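You operate a simulated robot arm through the tools that you are given. There is no shell and no other tool.

You run a simulated robot arm. Do the job below in one go: nothing can be reset, and whatever is moved stays where it is left.

Task
Cover the screw press stack with the pale cover board and yellow block, slide in, wedge, wind to mark 1.
Fine: board handle on the tray handle's side, block on the board's middle; burst no edge; the other blocks, the dark cover board and the tin jug stay.

It is judged by the outcome, as a careful person would: the job done as asked, and still so three seconds after it is handed in. It fails if anything else is knocked over, pushed out of place, dropped, spilled or broken. Lids that push on must go on centred and level and be pressed home; caps that screw on are set level and turned clockwise until they are tight.

Robot
A 6-joint arm with a two-finger gripper, fixed in place. Base frame: the origin is on the floor under the middle of its stand, x ahead of it, y to its left, z up. Lengths are in mm, angles in rad, forces in N, time in s.
It reaches about 1572 mm from its shoulder. Its first joint turns from -2.897 to 2.897 rad. Payload 2.45 kg.
The TCP is the grasp point between the finger pads, 20 mm short of the fingertips. In the tool frame z runs along the fingers and y along their closing line. The gripper opens to 140 mm; its body begins 168 mm behind the TCP.
Orientation is told as [roll, pitch, yaw] about the base's x, y, z axes, in that order, counted from this pose: with the fingers straight down and closing along the base's y, the tool's x points along the base's -x, its y along +y and its z along -z.

Tools
- The arm moves only by the tool step_arm. Its argument "targets" is text: rows parted by semicolons, each of 7 numbers parted by spaces: the turn, a rotation vector about the tool's x, y, z in degrees, then the shift along the tool's x, y, z in cm, then the finger opening in cm, from 0 to 14. In form: rx ry rz dx dy dz grip; .... A call has 1 to 20 rows; each row shifts and turns the commanded pose from where the row before left it, along the tool's axes as they then stand. Rows are played at 5 a second. More than 50 mm and 0.15 rad between two rows, or a gripper value outside its range, and nothing of the call is played. A pose out of reach is approached as far as the arm can. The call stops where the force on the tool passes 70 N (or 10 N more than at its start, if that is more) or the arm is blocked; 0.2 s more then pass. Each finger travels about 45 mm/s and halts on what it meets, pressing with about 38 N; the grip force reading is that of the motor and also rises with nothing between the fingers. The clock runs only during rows and for 0.2 s after the last one: add rows that do not move to give the fingers time. The reply holds the time, the measured pose of the TCP, the force on the tool along the base axes, the opening and the grip force, in the units named above and with some noise, with the torque about the TCP (base axes, N m) and any sound that the robot's microphone picked up.
- Cameras (640 x 400 px; columns grow to the right, rows downward): "scene" is fixed at [219.5, 499.1, 1660.9]; the picture's right is [-0.39, -0.92, 0.00], its down [-0.63, 0.27, -0.73] and it looks along [0.68, -0.29, -0.68] (base axes); focal length 226 px, centre (320, 200). "wrist" rides on the gripper at [78, 11, -209] in the tool frame; the picture's right is [-0.14, 0.99, 0.00], its down [-0.92, -0.13, -0.37] and it looks along [-0.36, -0.05, 0.93] (tool axes); focal length 280 px, centre (320, 200). There is no depth. A picture from a camera that has moved, and an enlarged one, comes with that camera's place and axes in the base frame and with its lens.
- capture(camera): a new picture of that camera. No time passes.
- inspect(camera, box): a new picture of the part [left, top, right, bottom] of that camera's present view, enlarged. No time passes.
- finish_job(): hands the job in; it is judged then, once.

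Places have to be worked out from the pictures, the camera data and where the tool is seen. Open the gripper and draw the arm clear of the work before you hand the job in, unless the task says otherwise.

The tools are called by a JSON object that holds its "name" and its "arguments". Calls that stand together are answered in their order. step_arm: Moves the arm, as the interface text tells. Its arguments: {"type":"object","properties":{"targets":{"type":"string"}},"required":["targets"]} The other tools are called the same way: capture (camera) takes a picture; inspect (camera, box) takes an enlarged picture of a part of a camera's view; finish_job () hands the job in.

At the start:

```text
clock: 0.0
ee_pos: [485.3, 291.6, 1492.8]
ee_rot: [0.001, 0.0, 0.0]
ft_force: [0.2, 0.1, 0.5]
wrist_torque: [0.0, -0.02, 0.0]
finger_gap: 140.1
gripper_force: 0.3
```

scene: 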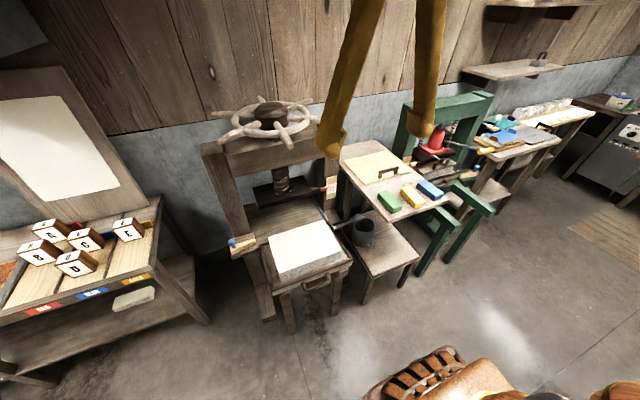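
wrist: 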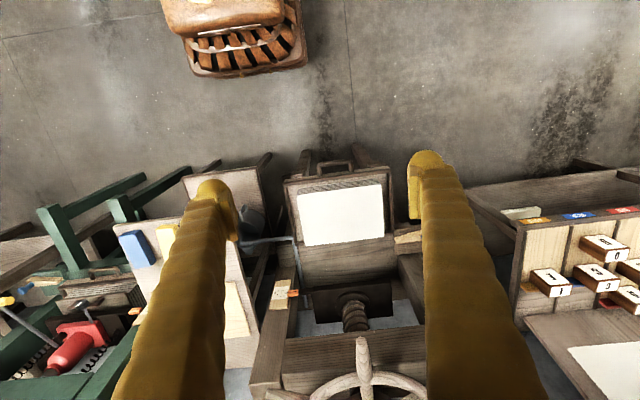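

I start by looking closer at the press, the tables and the handwheel in both cameras.

{"name": "inspect", "arguments": {"camera": "scene", "box": [190, 80, 370, 340]}}

{"name": "inspect", "arguments": {"camera": "scene", "box": [320, 120, 480, 280]}}

{"name": "inspect", "arguments": {"camera": "wrist", "box": [120, 130, 440, 400]}}

```text
1.54 times, centred on (280, 210) of scene
camera zoom: at [219.5, 499.1, 1660.9], right [-0.39, -0.92, 0.0], down [-0.63, 0.27, -0.73], along [0.68, -0.29, -0.68], focal length 347 px, centre (382, 185)
```

zoom: 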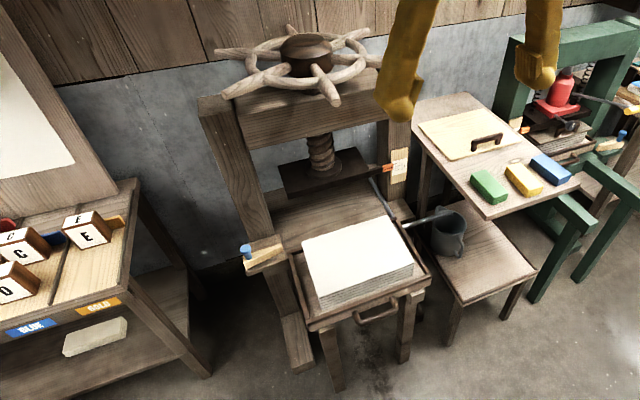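

```text
2.50 times, centred on (400, 200) of scene
camera zoom: at [219.5, 499.1, 1660.9], right [-0.39, -0.92, 0.0], down [-0.63, 0.27, -0.73], along [0.68, -0.29, -0.68], focal length 564 px, centre (120, 200)
```

zoom: 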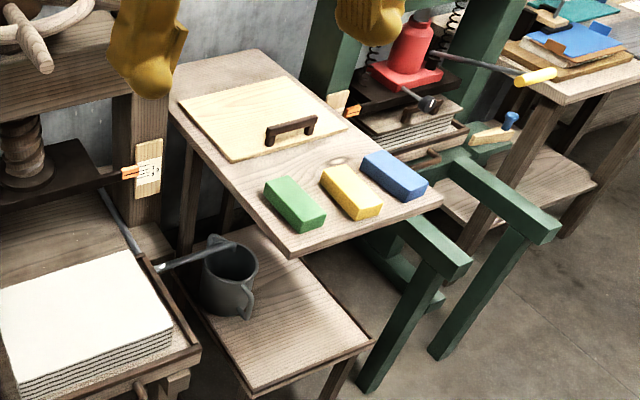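

```text
1.48 times, centred on (280, 265) of wrist
camera zoom: at [406.8, 302.0, 1699.9], right [0.14, 0.99, 0.0], down [0.92, -0.13, 0.37], along [0.36, -0.05, -0.93], focal length 415 px, centre (379, 104)
```

zoom: 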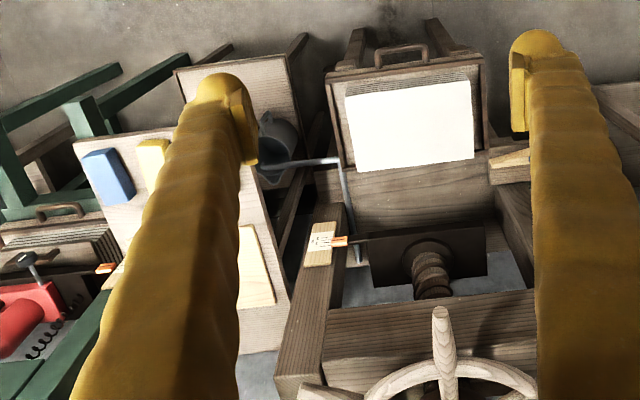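

The table with the pale board seems to lie around x≈800, y≈-200, z≈950 and the press around y≈320. I move the camera over the table to measure it better.

{"name": "step_arm", "arguments": {"targets": "0 0 0 -0.6 -4.4 0.5 14;0 0 0 -0.6 -4.4 0.5 14;0 0 0 -0.6 -4.4 0.5 14;0 0 0 -0.6 -4.4 0.5 14;0 0 0 -0.6 -4.4 0.5 14;0 0 0 -0.6 -4.4 0.5 14;0 0 0 -0.6 -4.4 0.5 14;0 0 0 -0.6 -4.4 0.5 14;0 0 0 -0.6 -4.4 0.5 14;0 0 0 -0.6 -4.4 0.5 14"}}

{"name": "capture", "arguments": {"camera": "wrist"}}

{"name": "capture", "arguments": {"camera": "scene"}}

```text
clock: 2.2
ee_pos: [543.9, -150.5, 1440.0]
ee_rot: [-0.001, 0.001, 0.0]
ft_force: [-0.1, -0.7, 0.8]
wrist_torque: [-0.04, -0.02, 0.04]
finger_gap: 140.2
gripper_force: 0.1
```

```text
taken
camera wrist: at [465.3, -140.2, 1648.7], right [0.14, 0.99, 0.0], down [0.92, -0.13, 0.37], along [0.36, -0.05, -0.93], focal length 280 px, centre (320, 200)
```

wrist: 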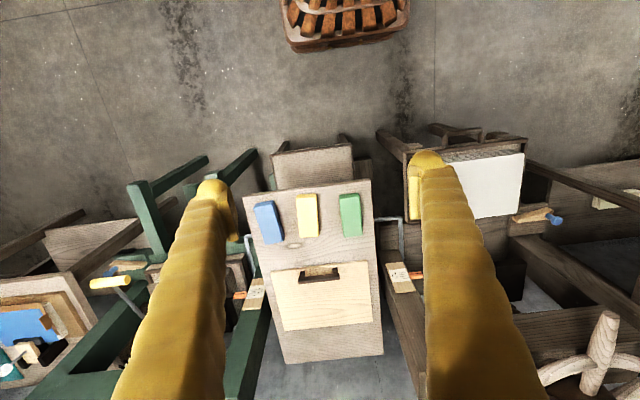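

```text
taken
```

scene: 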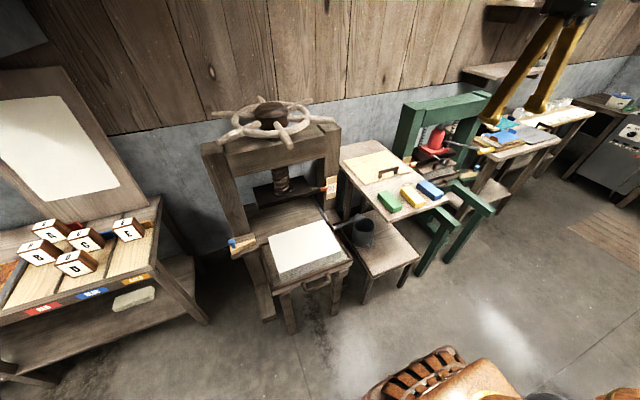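

The table with the three blocks and the pale board is in clear view; I enlarge it, and the press on the right.

{"name": "inspect", "arguments": {"camera": "wrist", "box": [220, 130, 420, 370]}}

{"name": "inspect", "arguments": {"camera": "scene", "box": [190, 90, 360, 200]}}

{"name": "inspect", "arguments": {"camera": "scene", "box": [220, 190, 420, 320]}}

{"name": "inspect", "arguments": {"camera": "scene", "box": [390, 85, 520, 200]}}

```text
1.67 times, centred on (320, 250) of wrist
camera zoom: at [465.3, -140.2, 1648.7], right [0.14, 0.99, 0.0], down [0.92, -0.13, 0.37], along [0.36, -0.05, -0.93], focal length 467 px, centre (320, 117)
```

zoom: 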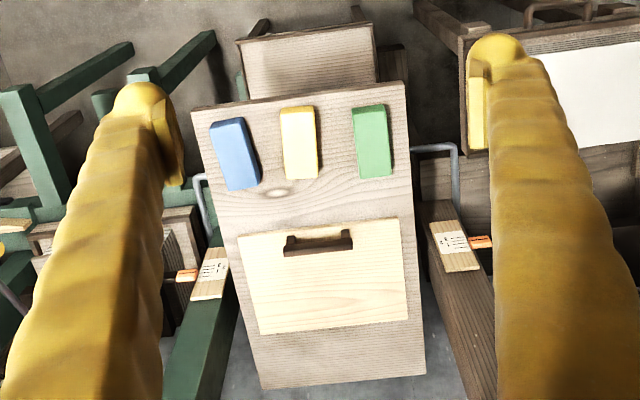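

```text
3.64 times, centred on (275, 145) of scene
camera zoom: at [219.5, 499.1, 1660.9], right [-0.39, -0.92, 0.0], down [-0.63, 0.27, -0.73], along [0.68, -0.29, -0.68], focal length 820 px, centre (484, 400)
```

zoom: 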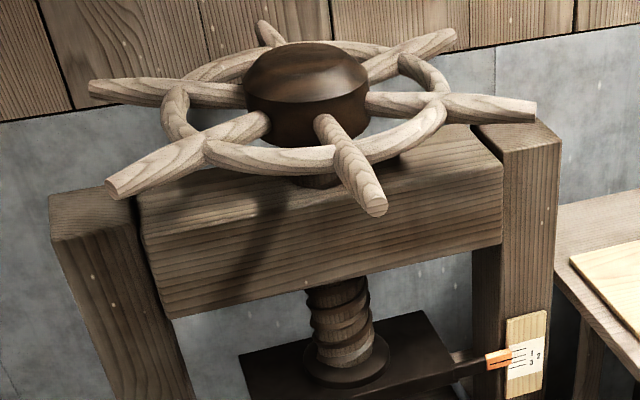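

```text
3.08 times, centred on (320, 255) of scene
camera zoom: at [219.5, 499.1, 1660.9], right [-0.39, -0.92, 0.0], down [-0.63, 0.27, -0.73], along [0.68, -0.29, -0.68], focal length 694 px, centre (320, 31)
```

zoom: 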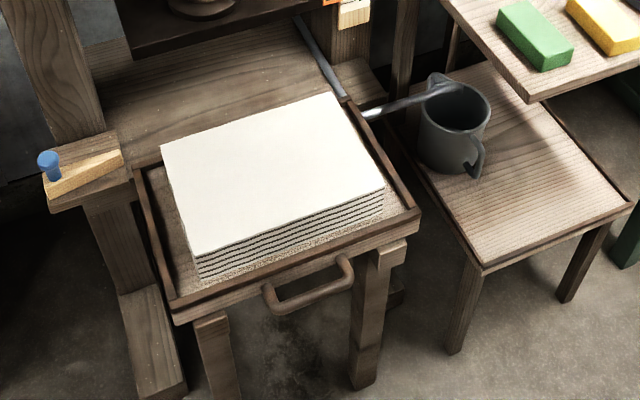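

```text
3.48 times, centred on (455, 142) of scene
camera zoom: at [219.5, 499.1, 1660.9], right [-0.39, -0.92, 0.0], down [-0.63, 0.27, -0.73], along [0.68, -0.29, -0.68], focal length 785 px, centre (-150, 400)
```

zoom: 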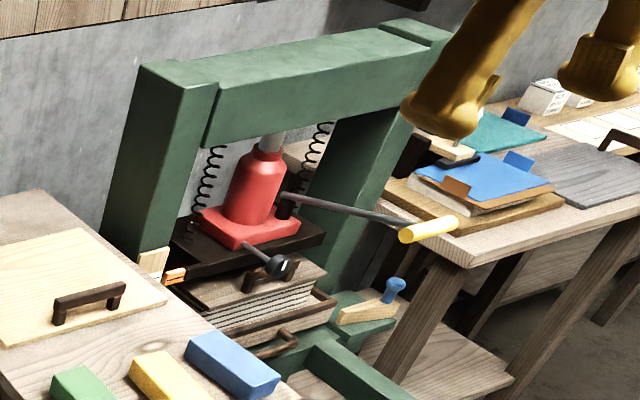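

The wedge with the blue knob sits on a shelf left of the tray. I enlarge the wedge area and the scale.

{"name": "inspect", "arguments": {"camera": "scene", "box": [220, 210, 290, 260]}}

{"name": "inspect", "arguments": {"camera": "scene", "box": [310, 170, 350, 205]}}

{"name": "inspect", "arguments": {"camera": "wrist", "box": [370, 110, 640, 300]}}

```text
8.00 times, centred on (255, 235) of scene
camera zoom: at [219.5, 499.1, 1660.9], right [-0.39, -0.92, 0.0], down [-0.63, 0.27, -0.73], along [0.68, -0.29, -0.68], focal length 1805 px, centre (840, -80)
```

zoom: 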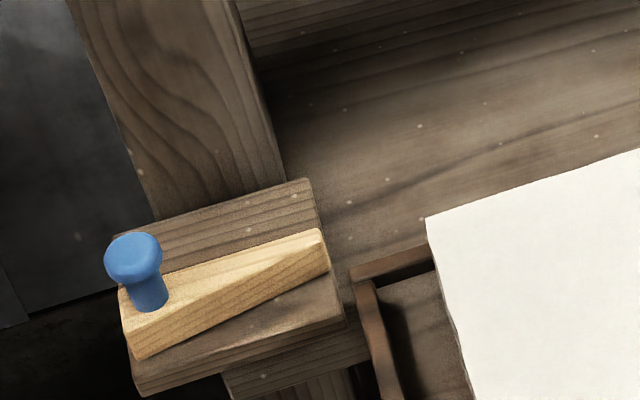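

```text
11.43 times, centred on (330, 188) of scene
camera zoom: at [219.5, 499.1, 1660.9], right [-0.39, -0.92, 0.0], down [-0.63, 0.27, -0.73], along [0.68, -0.29, -0.68], focal length 2578 px, centre (206, 343)
```

zoom: 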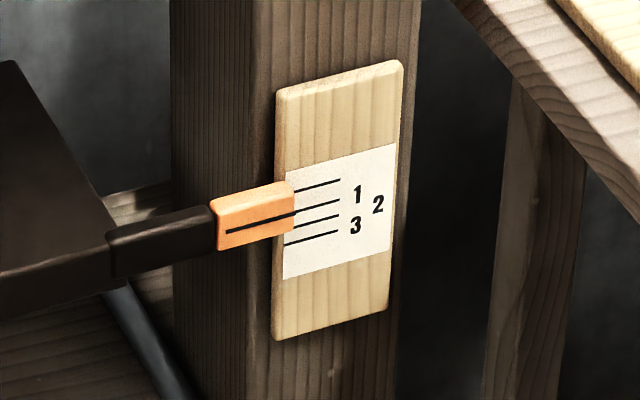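

```text
2.11 times, centred on (505, 205) of wrist
camera zoom: at [465.3, -140.2, 1648.7], right [0.14, 0.99, 0.0], down [0.92, -0.13, 0.37], along [0.36, -0.05, -0.93], focal length 590 px, centre (-70, 190)
```

zoom: 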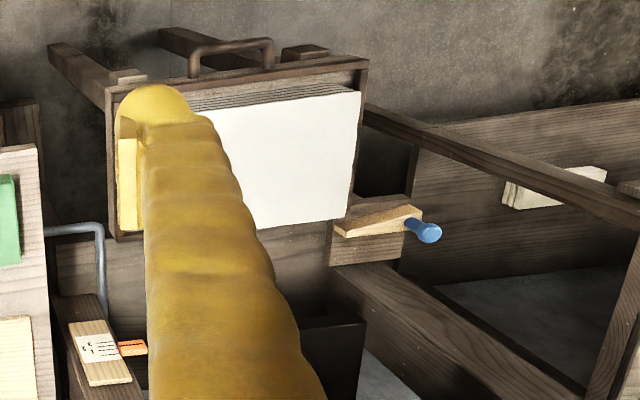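

The pointer sits near the scale's marks and the wedge lies on a side shelf pointing towards the tray. I move the camera in front of the press and tilt it to see the slideway, wedge shelf and scale head-on.

{"name": "step_arm", "arguments": {"targets": "0 0 0 0 4.8 1 14;0 0 0 0 4.8 1 14;0 0 0 0 4.8 1 14;0 0 0 0 4.8 1 14;0 0 0 0 4.8 1 14;0 0 0 0 4.8 1 14;0 0 0 0 4.8 1 14;0 0 0 0 4.8 1 14;0 0 0 0 4.8 1 14;0 0 0 0 4.8 1 14;0 -8 0 0 0 0 14;0 -8 0 0 0 0 14;0 -8 0 0 0 0 14;0 -8 0 0 0 0 14;0 -8 0 0 0 0 14"}}

{"name": "capture", "arguments": {"camera": "wrist"}}

{"name": "capture", "arguments": {"camera": "scene"}}

```text
clock: 5.4
ee_pos: [545.5, 332.8, 1341.1]
ee_rot: [-0.002, -0.699, 0.0]
ft_force: [-0.2, 0.6, -0.1]
wrist_torque: [-0.01, 0.03, 0.0]
finger_gap: 139.9
gripper_force: 0.2
```

```text
taken
camera wrist: at [350.5, 343.2, 1450.5], right [0.11, 0.99, 0.09], down [0.47, -0.13, 0.88], along [0.88, -0.05, -0.48], focal length 280 px, centre (320, 200)
```

wrist: 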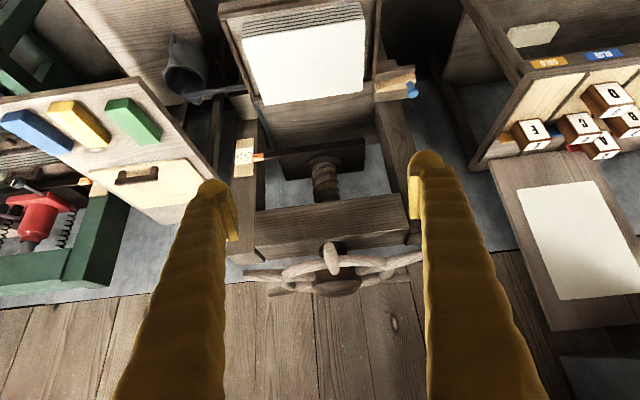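

```text
taken
```

scene: 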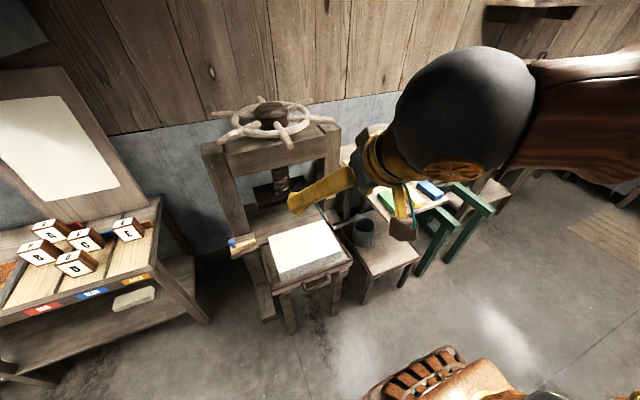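

The press is seen frontally (picture upside down). I enlarge the wedge, the scale and the wheel.

{"name": "inspect", "arguments": {"camera": "wrist", "box": [210, 0, 440, 140]}}

{"name": "inspect", "arguments": {"camera": "wrist", "box": [225, 130, 425, 300]}}

{"name": "inspect", "arguments": {"camera": "wrist", "box": [225, 130, 275, 180]}}

{"name": "inspect", "arguments": {"camera": "wrist", "box": [0, 70, 240, 230]}}

```text
2.78 times, centred on (325, 70) of wrist
camera zoom: at [350.5, 343.2, 1450.5], right [0.11, 0.99, 0.09], down [0.47, -0.13, 0.88], along [0.88, -0.05, -0.48], focal length 780 px, centre (306, 562)
```

zoom: 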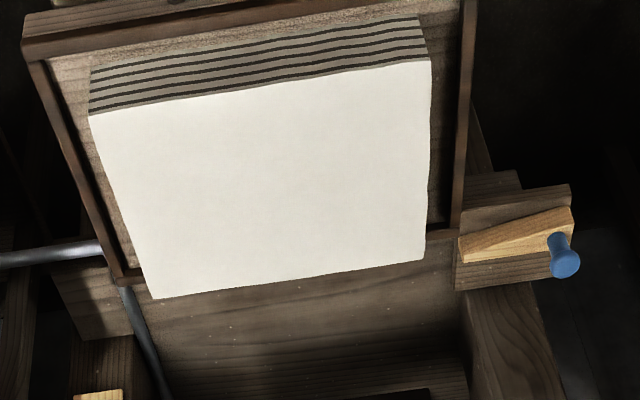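

```text
2.35 times, centred on (325, 215) of wrist
camera zoom: at [350.5, 343.2, 1450.5], right [0.11, 0.99, 0.09], down [0.47, -0.13, 0.88], along [0.88, -0.05, -0.48], focal length 660 px, centre (308, 165)
```

zoom: 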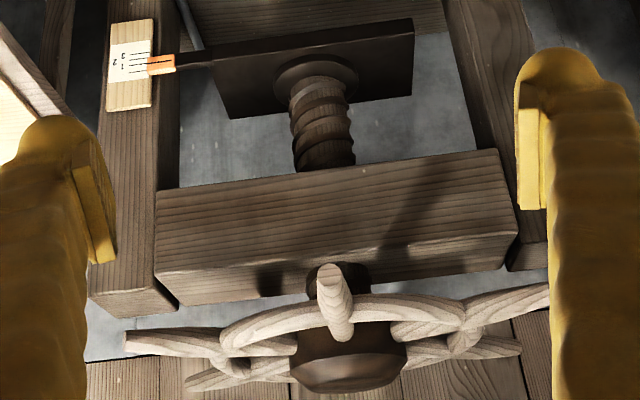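

```text
8.00 times, centred on (250, 155) of wrist
camera zoom: at [350.5, 343.2, 1450.5], right [0.11, 0.99, 0.09], down [0.47, -0.13, 0.88], along [0.88, -0.05, -0.48], focal length 2243 px, centre (880, 560)
```

zoom: 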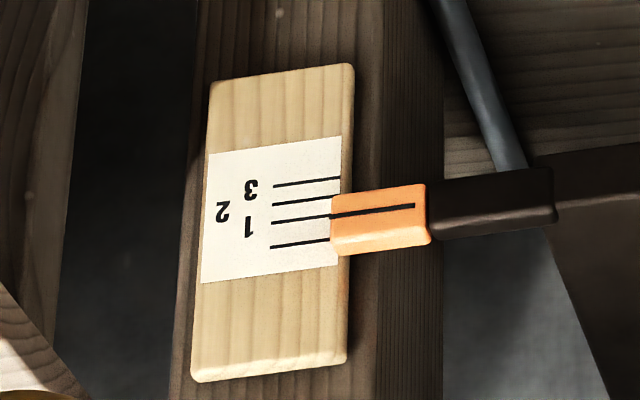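

```text
2.50 times, centred on (120, 150) of wrist
camera zoom: at [350.5, 343.2, 1450.5], right [0.11, 0.99, 0.09], down [0.47, -0.13, 0.88], along [0.88, -0.05, -0.48], focal length 701 px, centre (820, 325)
```

zoom: 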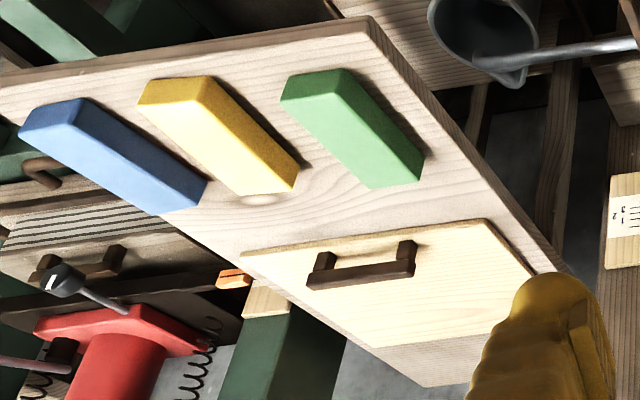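

The stack's top comes out at about x 723–921, y 177–464, z≈802, the board's at z≈937 around (1075,-216), and the wedge knob near (1010,636,750). I bring the camera closer to the wedge shelf and slideway.

{"name": "step_arm", "arguments": {"targets": "0 7.5 0 0 0 0 14;0 7.5 0 0 0 0 14;0 0 0 -1.32 2.13 3.75 14;0 0 0 -1.32 2.13 3.75 14;0 0 0 -1.32 2.13 3.75 14;0 0 0 -1.32 2.13 3.75 14;0 0 0 -1.32 2.13 3.75 14;0 0 0 -1.32 2.13 3.75 14;0 0 0 -1.32 2.13 3.75 14;0 0 0 -1.32 2.13 3.75 14;0 0 0 -1.32 2.13 3.75 14;0 0 0 -1.32 2.13 3.75 14"}}

{"name": "capture", "arguments": {"camera": "wrist"}}

{"name": "capture", "arguments": {"camera": "scene"}}

```text
clock: 8.0
ee_pos: [823.5, 543.5, 1058.0]
ee_rot: [0.0, -0.438, -0.001]
ft_force: [0.1, 0.0, 0.1]
wrist_torque: [0.04, 0.02, 0.02]
finger_gap: 139.9
gripper_force: 0.0
```

```text
taken
camera wrist: at [664.1, 554.6, 1214.6], right [0.13, 0.99, 0.06], down [0.68, -0.13, 0.72], along [0.72, -0.05, -0.69], focal length 280 px, centre (320, 200)
```

wrist: 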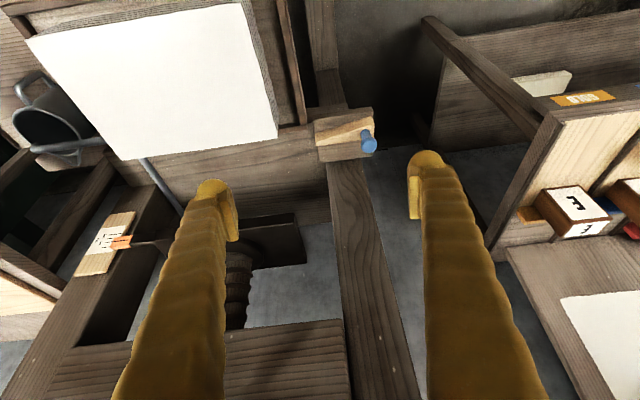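

```text
taken
```

scene: 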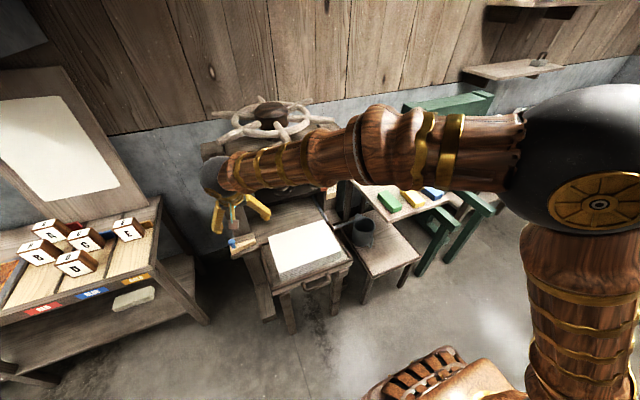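

{"name": "inspect", "arguments": {"camera": "wrist", "box": [260, 70, 420, 180]}}

{"name": "inspect", "arguments": {"camera": "wrist", "box": [0, 0, 340, 200]}}

{"name": "inspect", "arguments": {"camera": "wrist", "box": [50, 180, 350, 370]}}

```text
3.64 times, centred on (340, 125) of wrist
camera zoom: at [664.1, 554.6, 1214.6], right [0.13, 0.99, 0.06], down [0.68, -0.13, 0.72], along [0.72, -0.05, -0.69], focal length 1020 px, centre (247, 473)
```

zoom: 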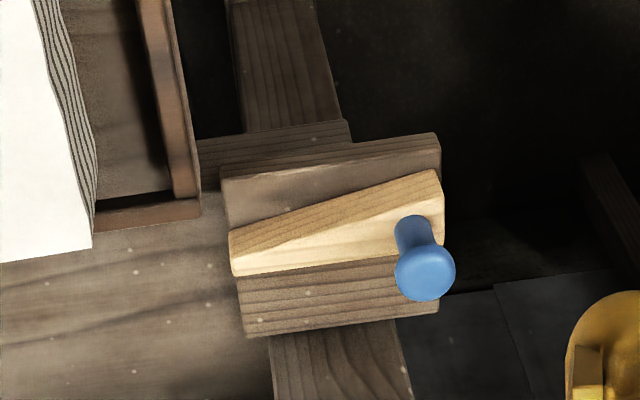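

```text
1.88 times, centred on (170, 100) of wrist
camera zoom: at [664.1, 554.6, 1214.6], right [0.13, 0.99, 0.06], down [0.68, -0.13, 0.72], along [0.72, -0.05, -0.69], focal length 528 px, centre (602, 388)
```

zoom: 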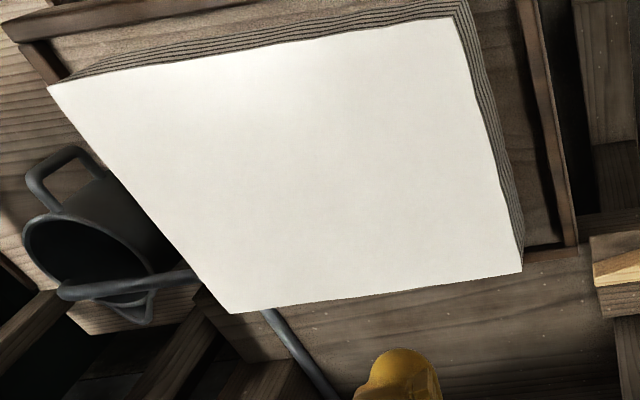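

```text
2.11 times, centred on (200, 275) of wrist
camera zoom: at [664.1, 554.6, 1214.6], right [0.13, 0.99, 0.06], down [0.68, -0.13, 0.72], along [0.72, -0.05, -0.69], focal length 590 px, centre (573, 42)
```

zoom: 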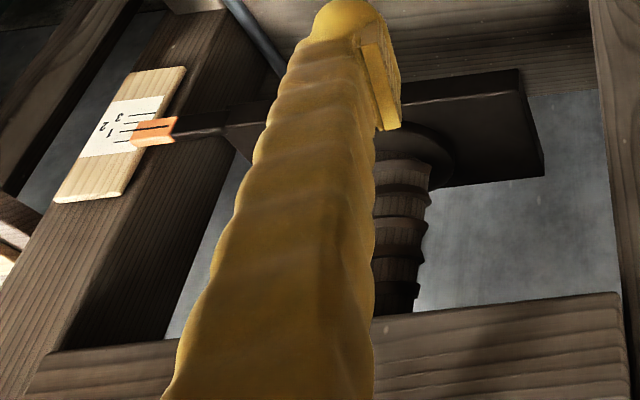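

The wedge tapers in plan, thin end towards the tray. I look at the green press's identical arrangement (tray in) to see where the wedge belongs.

{"name": "inspect", "arguments": {"camera": "scene", "box": [410, 130, 500, 190]}}

{"name": "inspect", "arguments": {"camera": "wrist", "box": [300, 80, 390, 180]}}

```text
6.67 times, centred on (455, 160) of scene
camera zoom: at [219.5, 499.1, 1660.9], right [-0.39, -0.92, 0.0], down [-0.63, 0.27, -0.73], along [0.68, -0.29, -0.68], focal length 1504 px, centre (-580, 467)
```

zoom: 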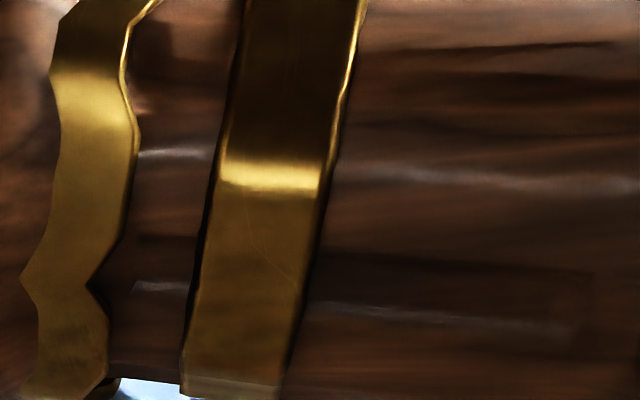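

```text
4.00 times, centred on (345, 130) of wrist
camera zoom: at [664.1, 554.6, 1214.6], right [0.13, 0.99, 0.06], down [0.68, -0.13, 0.72], along [0.72, -0.05, -0.69], focal length 1122 px, centre (220, 480)
```

zoom: 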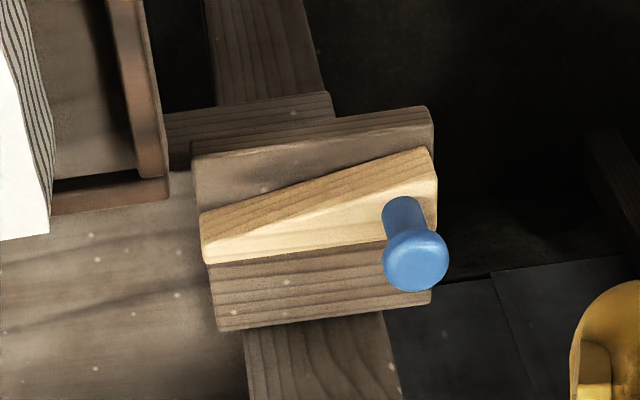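

I take a lower, nearly level view of the wedge shelf and bed to see what the wedge bears against.

{"name": "step_arm", "arguments": {"targets": "0 -7 0 0 1 0 14;0 -7 0 0 1 0 14;0 -7 0 0 1 0 14;0 -7 0 0 1 0 14;0 -7 0 0 1 0 14;0 0 0 4.18 0.5 1.88 14;0 0 0 4.18 0.5 1.88 14;0 0 0 4.18 0.5 1.88 14;0 0 0 4.18 0.5 1.88 14;0 0 0 2.18 0.5 0.88 14"}}

{"name": "capture", "arguments": {"camera": "wrist"}}

{"name": "capture", "arguments": {"camera": "scene"}}

```text
clock: 10.2
ee_pos: [802.5, 620.3, 851.6]
ee_rot: [0.002, -1.049, 0.0]
ft_force: [0.1, -1.0, -0.3]
wrist_torque: [0.01, 0.0, 0.0]
finger_gap: 140.2
gripper_force: 0.0
```

```text
taken
camera wrist: at [582.5, 631.6, 888.1], right [0.07, 0.99, 0.12], down [0.14, -0.13, 0.98], along [0.99, -0.05, -0.15], focal length 280 px, centre (320, 200)
```

wrist: 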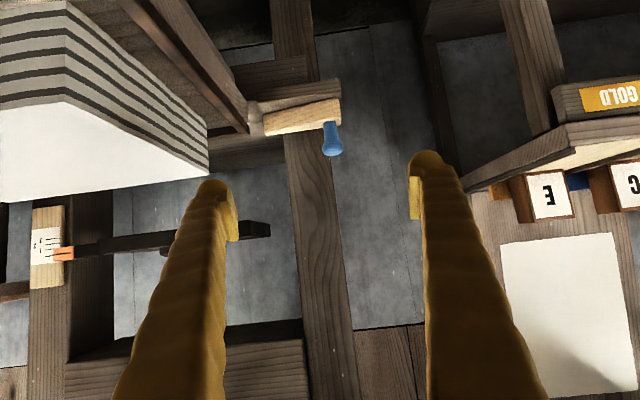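

```text
taken
```

scene: 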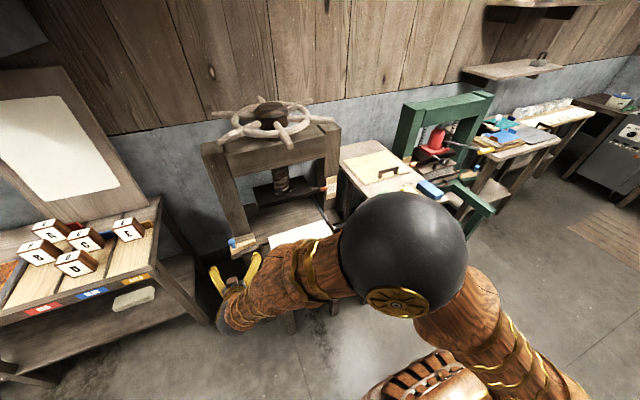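

{"name": "inspect", "arguments": {"camera": "wrist", "box": [190, 50, 370, 190]}}

{"name": "inspect", "arguments": {"camera": "wrist", "box": [0, 0, 360, 220]}}

{"name": "inspect", "arguments": {"camera": "wrist", "box": [20, 195, 110, 300]}}

{"name": "inspect", "arguments": {"camera": "scene", "box": [400, 120, 500, 190]}}

```text
2.86 times, centred on (280, 120) of wrist
camera zoom: at [582.5, 631.6, 888.1], right [0.07, 0.99, 0.12], down [0.14, -0.13, 0.98], along [0.99, -0.05, -0.15], focal length 801 px, centre (434, 429)
```

zoom: 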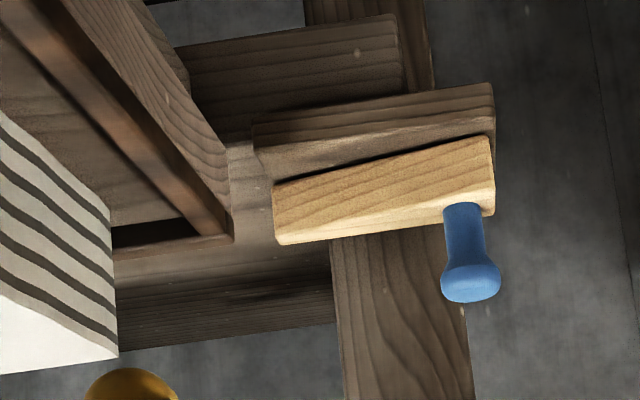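

```text
1.78 times, centred on (180, 110) of wrist
camera zoom: at [582.5, 631.6, 888.1], right [0.07, 0.99, 0.12], down [0.14, -0.13, 0.98], along [0.99, -0.05, -0.15], focal length 498 px, centre (569, 360)
```

zoom: 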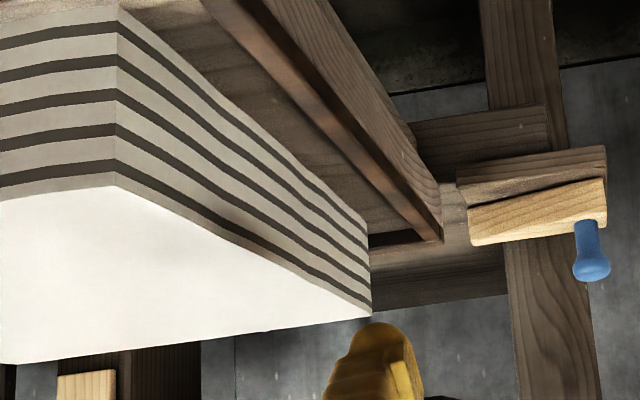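

```text
3.81 times, centred on (65, 248) of wrist
camera zoom: at [582.5, 631.6, 888.1], right [0.07, 0.99, 0.12], down [0.14, -0.13, 0.98], along [0.99, -0.05, -0.15], focal length 1068 px, centre (1291, 19)
```

zoom: 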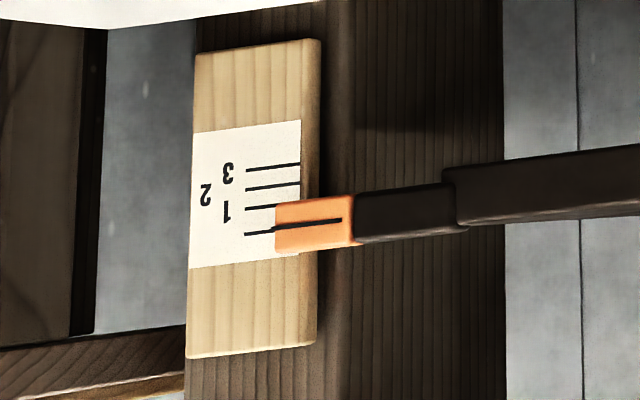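

```text
5.71 times, centred on (450, 155) of scene
camera zoom: at [219.5, 499.1, 1660.9], right [-0.39, -0.92, 0.0], down [-0.63, 0.27, -0.73], along [0.68, -0.29, -0.68], focal length 1289 px, centre (-423, 457)
```

zoom: 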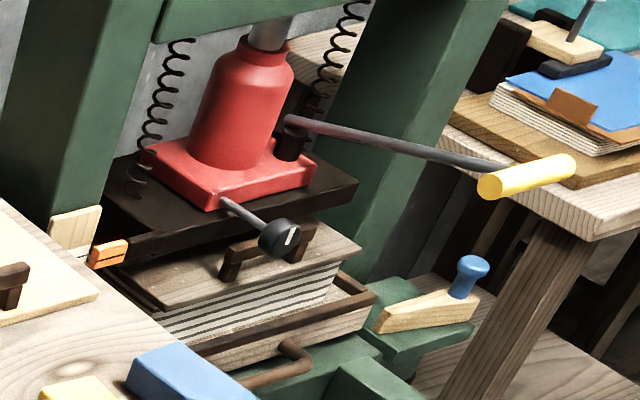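

Triangulating: shelf top z≈666, wedge at x≈1001–1035, y 532–662 (straight side facing +x), tray x≈705–978, y≈124–518, pointer now at the unlabelled top line. Now I back off, raise and go to the board's table for a close look.

{"name": "step_arm", "arguments": {"targets": "0 0 0 -2.82 0 -3.82 14;0 0 0 -2.82 0 -3.82 14;0 0 0 -2.82 0 -3.82 14;0 0 0 -2.82 0 -3.82 14;0 0 0 -2.82 0 -3.82 14;0 0 0 -2.82 0 -3.82 14;0 0 0 -2.82 0 -3.82 14;0 0 0 -2.82 0 -3.82 14;0 7.5 0 0 -4.5 0 14;0 7.5 0 0 -4.5 0 14;0 7.5 0 0 -4.5 0 14;0 7.5 0 0 -4.5 0 14;0 7.5 0 0 -4.5 0 14;0 7.5 0 0 -4.5 0 14;0 7.5 0 0 -4.5 0 14;0 7.5 0 0 -4.5 0 14"}}

{"name": "capture", "arguments": {"camera": "wrist"}}

```text
clock: 13.6
ee_pos: [649.2, 258.4, 1204.9]
ee_rot: [0.0, 0.001, 0.0]
ft_force: [0.6, 0.3, 0.4]
wrist_torque: [0.05, -0.02, -0.03]
finger_gap: 139.9
gripper_force: 0.1
```

```text
taken
camera wrist: at [571.1, 269.6, 1413.8], right [0.14, 0.99, 0.0], down [0.92, -0.13, 0.37], along [0.36, -0.05, -0.93], focal length 280 px, centre (320, 200)
```

wrist: 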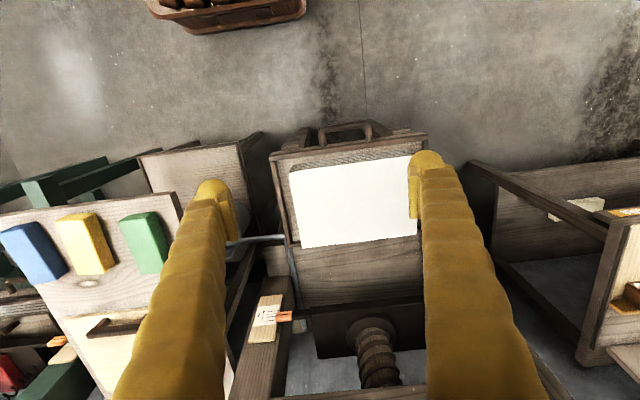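

I take a closer look at the screw thread's hand and at the tray front from here.

{"name": "inspect", "arguments": {"camera": "wrist", "box": [290, 290, 430, 390]}}

{"name": "inspect", "arguments": {"camera": "wrist", "box": [250, 110, 450, 240]}}

{"name": "step_arm", "arguments": {"targets": "0 0 0 0 -4.7 0 14;0 0 0 0 -4.7 0 14;0 0 0 0 -4.7 0 14;0 0 0 0 -4.7 0 14;0 0 0 0 -4.7 0 14;0 0 0 0 -4.7 0 14;0 0 0 0 -4.7 0 14;0 0 0 0 -4.7 0 14;0 0 0 0 -4.7 0 14;0 0 0 0 -4.7 0 14;0 0 0 -4.7 0 0.8 14;0 0 0 -4.7 0 0.8 14;0 0 0 -4.7 0 0.8 14;0 0 0 -4.7 0 0.8 14"}}

{"name": "capture", "arguments": {"camera": "wrist"}}

```text
4.00 times, centred on (360, 340) of wrist
camera zoom: at [571.1, 269.6, 1413.8], right [0.14, 0.99, 0.0], down [0.92, -0.13, 0.37], along [0.36, -0.05, -0.93], focal length 1122 px, centre (160, -360)
```

zoom: 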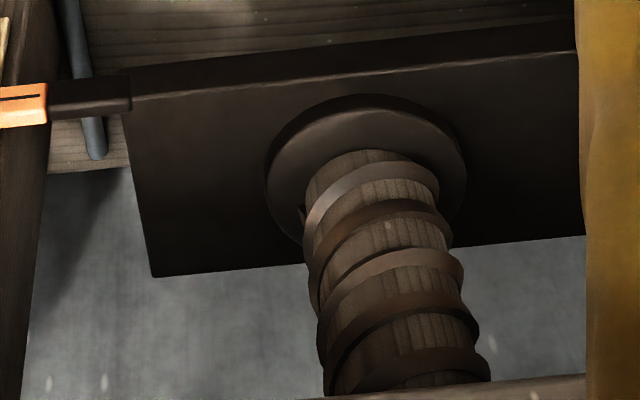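

```text
3.08 times, centred on (350, 175) of wrist
camera zoom: at [571.1, 269.6, 1413.8], right [0.14, 0.99, 0.0], down [0.92, -0.13, 0.37], along [0.36, -0.05, -0.93], focal length 863 px, centre (228, 277)
```

zoom: 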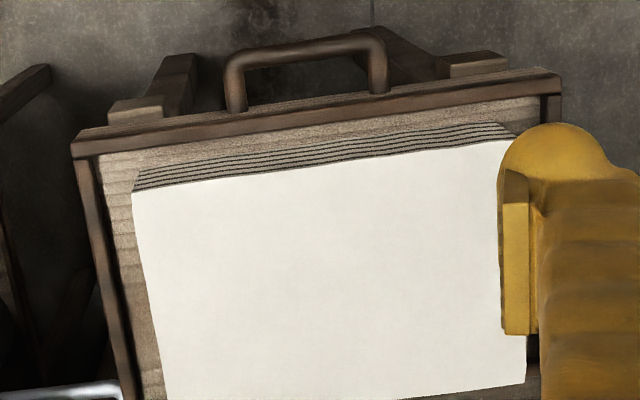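

```text
clock: 16.6
ee_pos: [838.5, -210.2, 1168.9]
ee_rot: [0.001, -0.002, -0.001]
ft_force: [-0.9, 0.5, 0.4]
wrist_torque: [0.02, -0.04, -0.02]
finger_gap: 140.1
gripper_force: 0.1
```

```text
taken
camera wrist: at [759.7, -199.4, 1377.7], right [0.14, 0.99, 0.0], down [0.92, -0.13, 0.37], along [0.37, -0.05, -0.93], focal length 280 px, centre (320, 200)
```

wrist: 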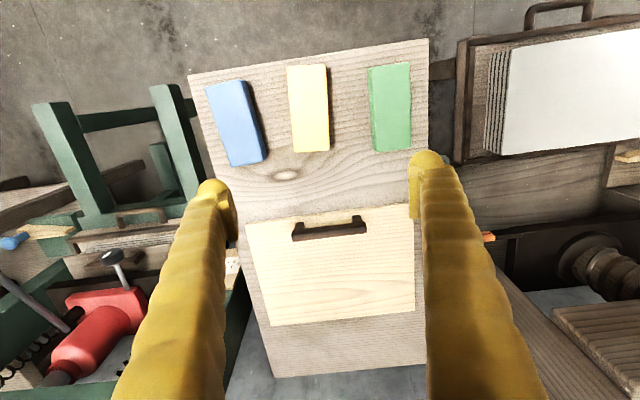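

The thread is right-handed, so clockwise from above winds the platen down. Now I enlarge the blocks and the board's handle.

{"name": "inspect", "arguments": {"camera": "wrist", "box": [200, 50, 420, 170]}}

{"name": "inspect", "arguments": {"camera": "wrist", "box": [230, 190, 430, 340]}}

{"name": "inspect", "arguments": {"camera": "wrist", "box": [280, 200, 380, 260]}}

{"name": "inspect", "arguments": {"camera": "scene", "box": [350, 140, 450, 220]}}

```text
2.91 times, centred on (310, 110) of wrist
camera zoom: at [759.7, -199.4, 1377.7], right [0.14, 0.99, 0.0], down [0.92, -0.13, 0.37], along [0.37, -0.05, -0.93], focal length 816 px, centre (349, 462)
```

zoom: 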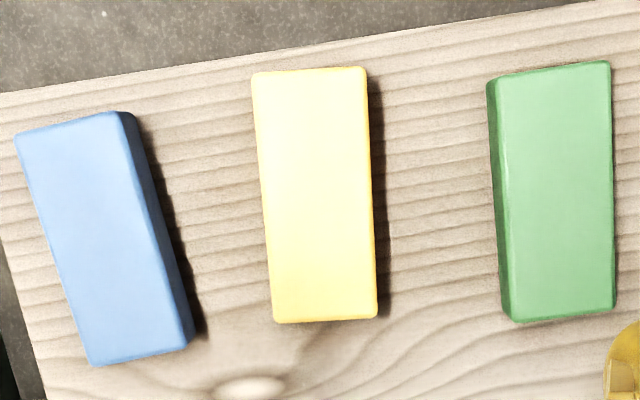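

```text
2.67 times, centred on (330, 265) of wrist
camera zoom: at [759.7, -199.4, 1377.7], right [0.14, 0.99, 0.0], down [0.92, -0.13, 0.37], along [0.37, -0.05, -0.93], focal length 748 px, centre (293, 27)
```

zoom: 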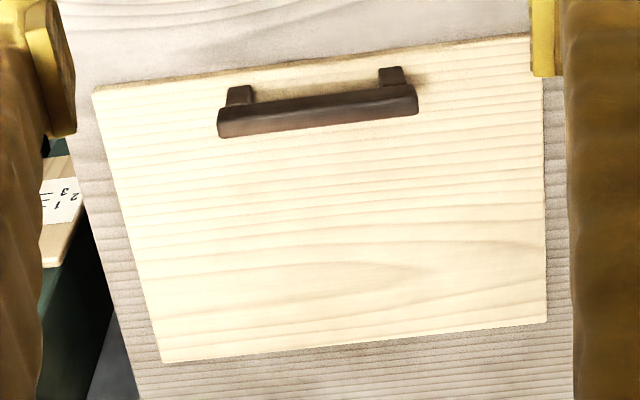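

```text
6.40 times, centred on (330, 230) of wrist
camera zoom: at [759.7, -199.4, 1377.7], right [0.14, 0.99, 0.0], down [0.92, -0.13, 0.37], along [0.37, -0.05, -0.93], focal length 1794 px, centre (256, 8)
```

zoom: 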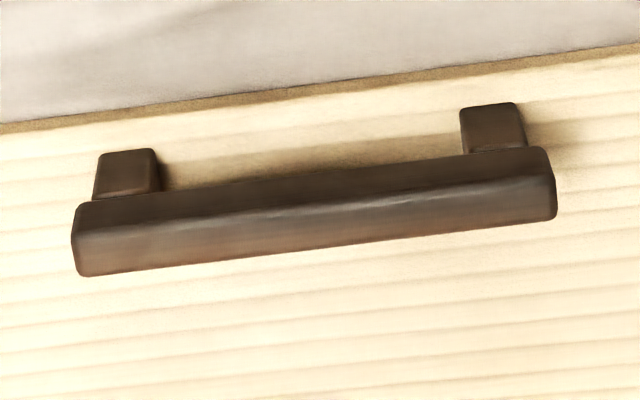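

```text
5.00 times, centred on (400, 180) of scene
camera zoom: at [219.5, 499.1, 1660.9], right [-0.39, -0.92, 0.0], down [-0.63, 0.27, -0.73], along [0.68, -0.29, -0.68], focal length 1128 px, centre (-80, 300)
```

zoom: 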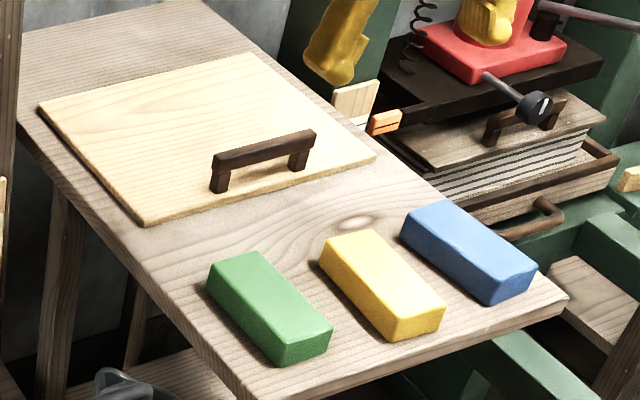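

I need the handle's height and precise place, so I enlarge it in the fixed camera.

{"name": "inspect", "arguments": {"camera": "scene", "box": [368, 158, 408, 188]}}

{"name": "inspect", "arguments": {"camera": "scene", "box": [395, 180, 435, 210]}}

```text
13.33 times, centred on (388, 173) of scene
camera zoom: at [219.5, 499.1, 1660.9], right [-0.39, -0.92, 0.0], down [-0.63, 0.27, -0.73], along [0.68, -0.29, -0.68], focal length 3008 px, centre (-587, 560)
```

zoom: 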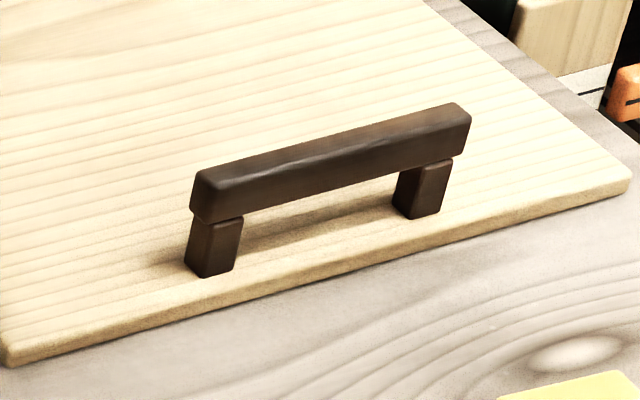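

```text
13.33 times, centred on (415, 195) of scene
camera zoom: at [219.5, 499.1, 1660.9], right [-0.39, -0.92, 0.0], down [-0.63, 0.27, -0.73], along [0.68, -0.29, -0.68], focal length 3008 px, centre (-947, 267)
```

zoom: 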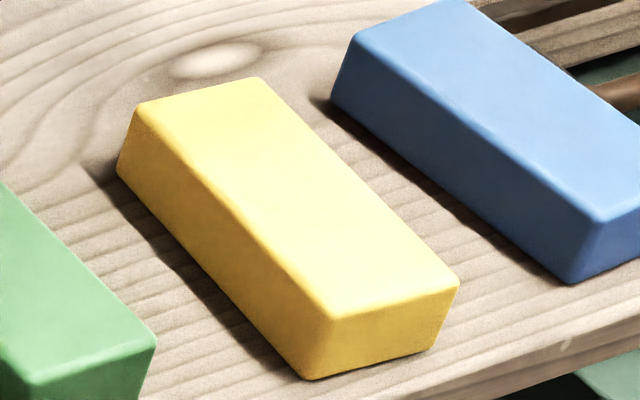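

The board is about x 965–1200, y −367…−70, top z≈930; its handle bar spans y −273…−155 at x≈970–983, top z≈979. I go above the handle with open fingers and check the alignment.

{"name": "step_arm", "arguments": {"targets": "0 0 0 -3.45 -0.1 2.7 14;0 0 0 -3.45 -0.1 2.7 14;0 0 0 -3.45 -0.1 2.7 14;0 0 0 -3.45 -0.1 2.7 14"}}

{"name": "capture", "arguments": {"camera": "wrist"}}

{"name": "inspect", "arguments": {"camera": "wrist", "box": [220, 100, 420, 230]}}

{"name": "inspect", "arguments": {"camera": "scene", "box": [350, 120, 450, 200]}}

```text
clock: 17.6
ee_pos: [976.4, -216.2, 1059.6]
ee_rot: [0.0, -0.002, -0.001]
ft_force: [-0.5, -0.2, -0.1]
wrist_torque: [-0.01, -0.04, 0.01]
finger_gap: 140.0
gripper_force: 0.0
```

```text
taken
camera wrist: at [897.9, -205.5, 1268.2], right [0.14, 0.99, 0.0], down [0.92, -0.13, 0.37], along [0.37, -0.05, -0.93], focal length 280 px, centre (320, 200)
```

wrist: 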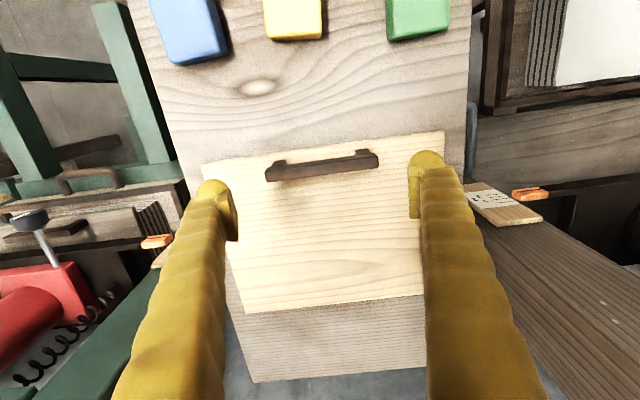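

```text
3.08 times, centred on (320, 165) of wrist
camera zoom: at [897.9, -205.5, 1268.2], right [0.14, 0.99, 0.0], down [0.92, -0.13, 0.37], along [0.37, -0.05, -0.93], focal length 863 px, centre (320, 308)
```

zoom: 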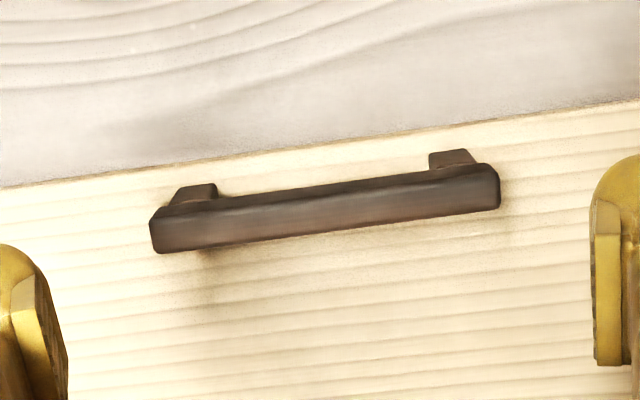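

```text
5.00 times, centred on (400, 160) of scene
camera zoom: at [219.5, 499.1, 1660.9], right [-0.39, -0.92, 0.0], down [-0.63, 0.27, -0.73], along [0.68, -0.29, -0.68], focal length 1128 px, centre (-80, 400)
```

zoom: 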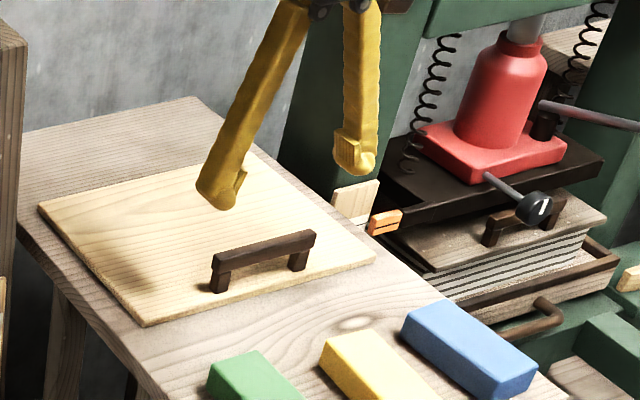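

The handle is along y, centre about (977.5, −214.6). I straddle it with the fingers along y and lower to just above the board.

{"name": "step_arm", "arguments": {"targets": "0 0 0 -0.1 0.16 3.3 14;0 0 0 0 0 3.3 14;0 0 0 0 0 3.2 14"}}

{"name": "inspect", "arguments": {"camera": "scene", "box": [360, 150, 420, 195]}}

{"name": "capture", "arguments": {"camera": "wrist"}}

```text
clock: 18.4
ee_pos: [975.2, -214.7, 960.5]
ee_rot: [0.0, 0.001, 0.0]
ft_force: [0.4, 0.2, 0.4]
wrist_torque: [-0.01, -0.01, -0.01]
finger_gap: 139.9
gripper_force: 0.0
```

```text
8.89 times, centred on (390, 172) of scene
camera zoom: at [219.5, 499.1, 1660.9], right [-0.39, -0.92, 0.0], down [-0.63, 0.27, -0.73], along [0.68, -0.29, -0.68], focal length 2005 px, centre (-302, 444)
```

zoom: 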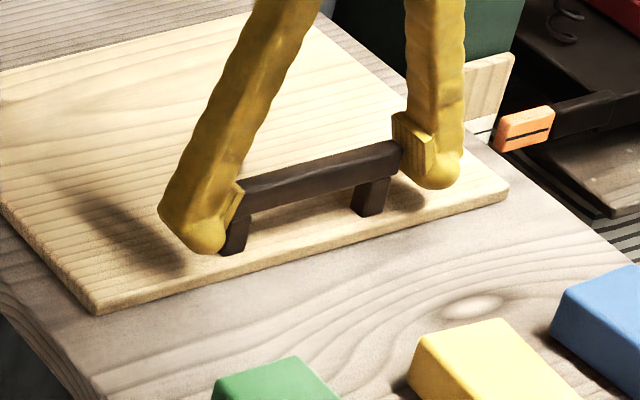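

```text
taken
camera wrist: at [896.9, -203.6, 1169.5], right [0.14, 0.99, 0.0], down [0.92, -0.13, 0.37], along [0.37, -0.05, -0.93], focal length 280 px, centre (320, 200)
```

wrist: 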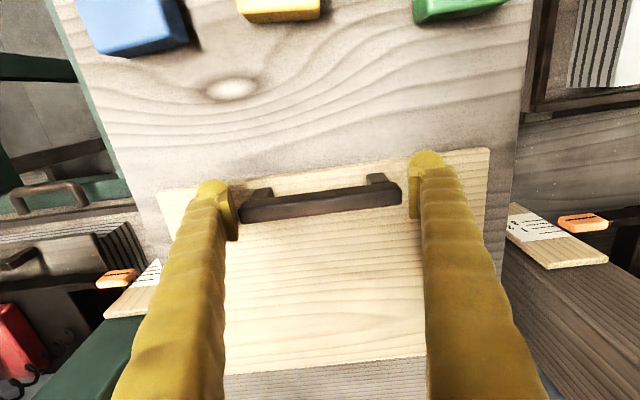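

Fingers straddle the handle ends. I lower the last millimetres watching the force.

{"name": "step_arm", "arguments": {"targets": "0 0 0 -0.15 0 0.5 14;0 0 0 0 0 0.3 14;0 0 0 0 0 0 14"}}

{"name": "inspect", "arguments": {"camera": "scene", "box": [370, 155, 410, 185]}}

```text
clock: 19.2
ee_pos: [977.2, -212.9, 952.0]
ee_rot: [0.0, -0.001, 0.0]
ft_force: [0.0, -1.3, 0.0]
wrist_torque: [0.03, 0.0, 0.0]
finger_gap: 140.0
gripper_force: 0.2
```

```text
13.33 times, centred on (390, 170) of scene
camera zoom: at [219.5, 499.1, 1660.9], right [-0.39, -0.92, 0.0], down [-0.63, 0.27, -0.73], along [0.68, -0.29, -0.68], focal length 3008 px, centre (-613, 600)
```

zoom: 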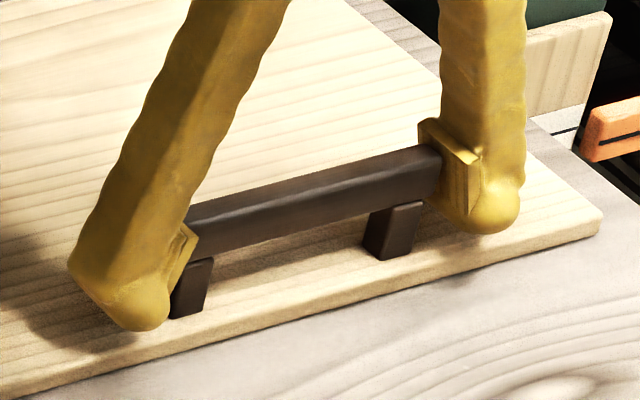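

No contact yet; I go down in 1 mm steps to feel the board.

{"name": "step_arm", "arguments": {"targets": "0 0 0 0 0 0.1 14;0 0 0 0 0 0.1 14;0 0 0 0 0 0 14"}}

```text
clock: 20.0
ee_pos: [978.2, -213.2, 951.2]
ee_rot: [0.0, 0.0, 0.0]
ft_force: [0.7, -0.7, 0.6]
wrist_torque: [-0.01, 0.0, 0.0]
finger_gap: 140.2
gripper_force: 0.0
```

{"name": "step_arm", "arguments": {"targets": "0 0 0 0 0 0.1 14;0 0 0 0 0 0.1 14;0 0 0 0 0 0 14"}}

```text
clock: 20.8
ee_pos: [978.3, -213.2, 949.6]
ee_rot: [0.0, -0.001, 0.0]
ft_force: [0.6, 0.0, 6.6]
wrist_torque: [0.01, 0.04, 0.01]
finger_gap: 140.0
gripper_force: 0.1
```

Contact at z≈949.6, so the board's top is at z≈930. I ease up half a millimetre and close on the handle's ends.

{"name": "step_arm", "arguments": {"targets": "0 0 0 0 0 -0.08 14;0 0 0 0 0 0 10;0 0 0 0 0 0 10;0 0 0 0 0 0 10;0 0 0 0 0 0 10;0 0 0 0 0 0 10"}}

{"name": "inspect", "arguments": {"camera": "scene", "box": [370, 155, 410, 185]}}

```text
clock: 22.2
ee_pos: [978.2, -212.8, 950.4]
ee_rot: [0.0, 0.0, -0.001]
ft_force: [0.0, -1.1, 2.6]
wrist_torque: [-0.07, 0.02, -0.09]
finger_gap: 138.8
gripper_force: 38.5
```

```text
13.33 times, centred on (390, 170) of scene
camera zoom: at [219.5, 499.1, 1660.9], right [-0.39, -0.92, 0.0], down [-0.63, 0.27, -0.73], along [0.68, -0.29, -0.68], focal length 3008 px, centre (-613, 600)
```

zoom: 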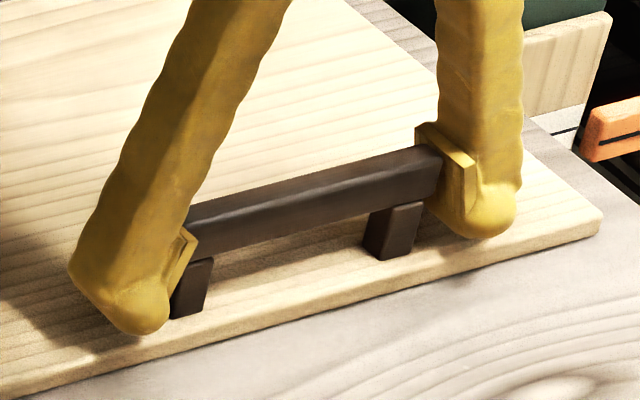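

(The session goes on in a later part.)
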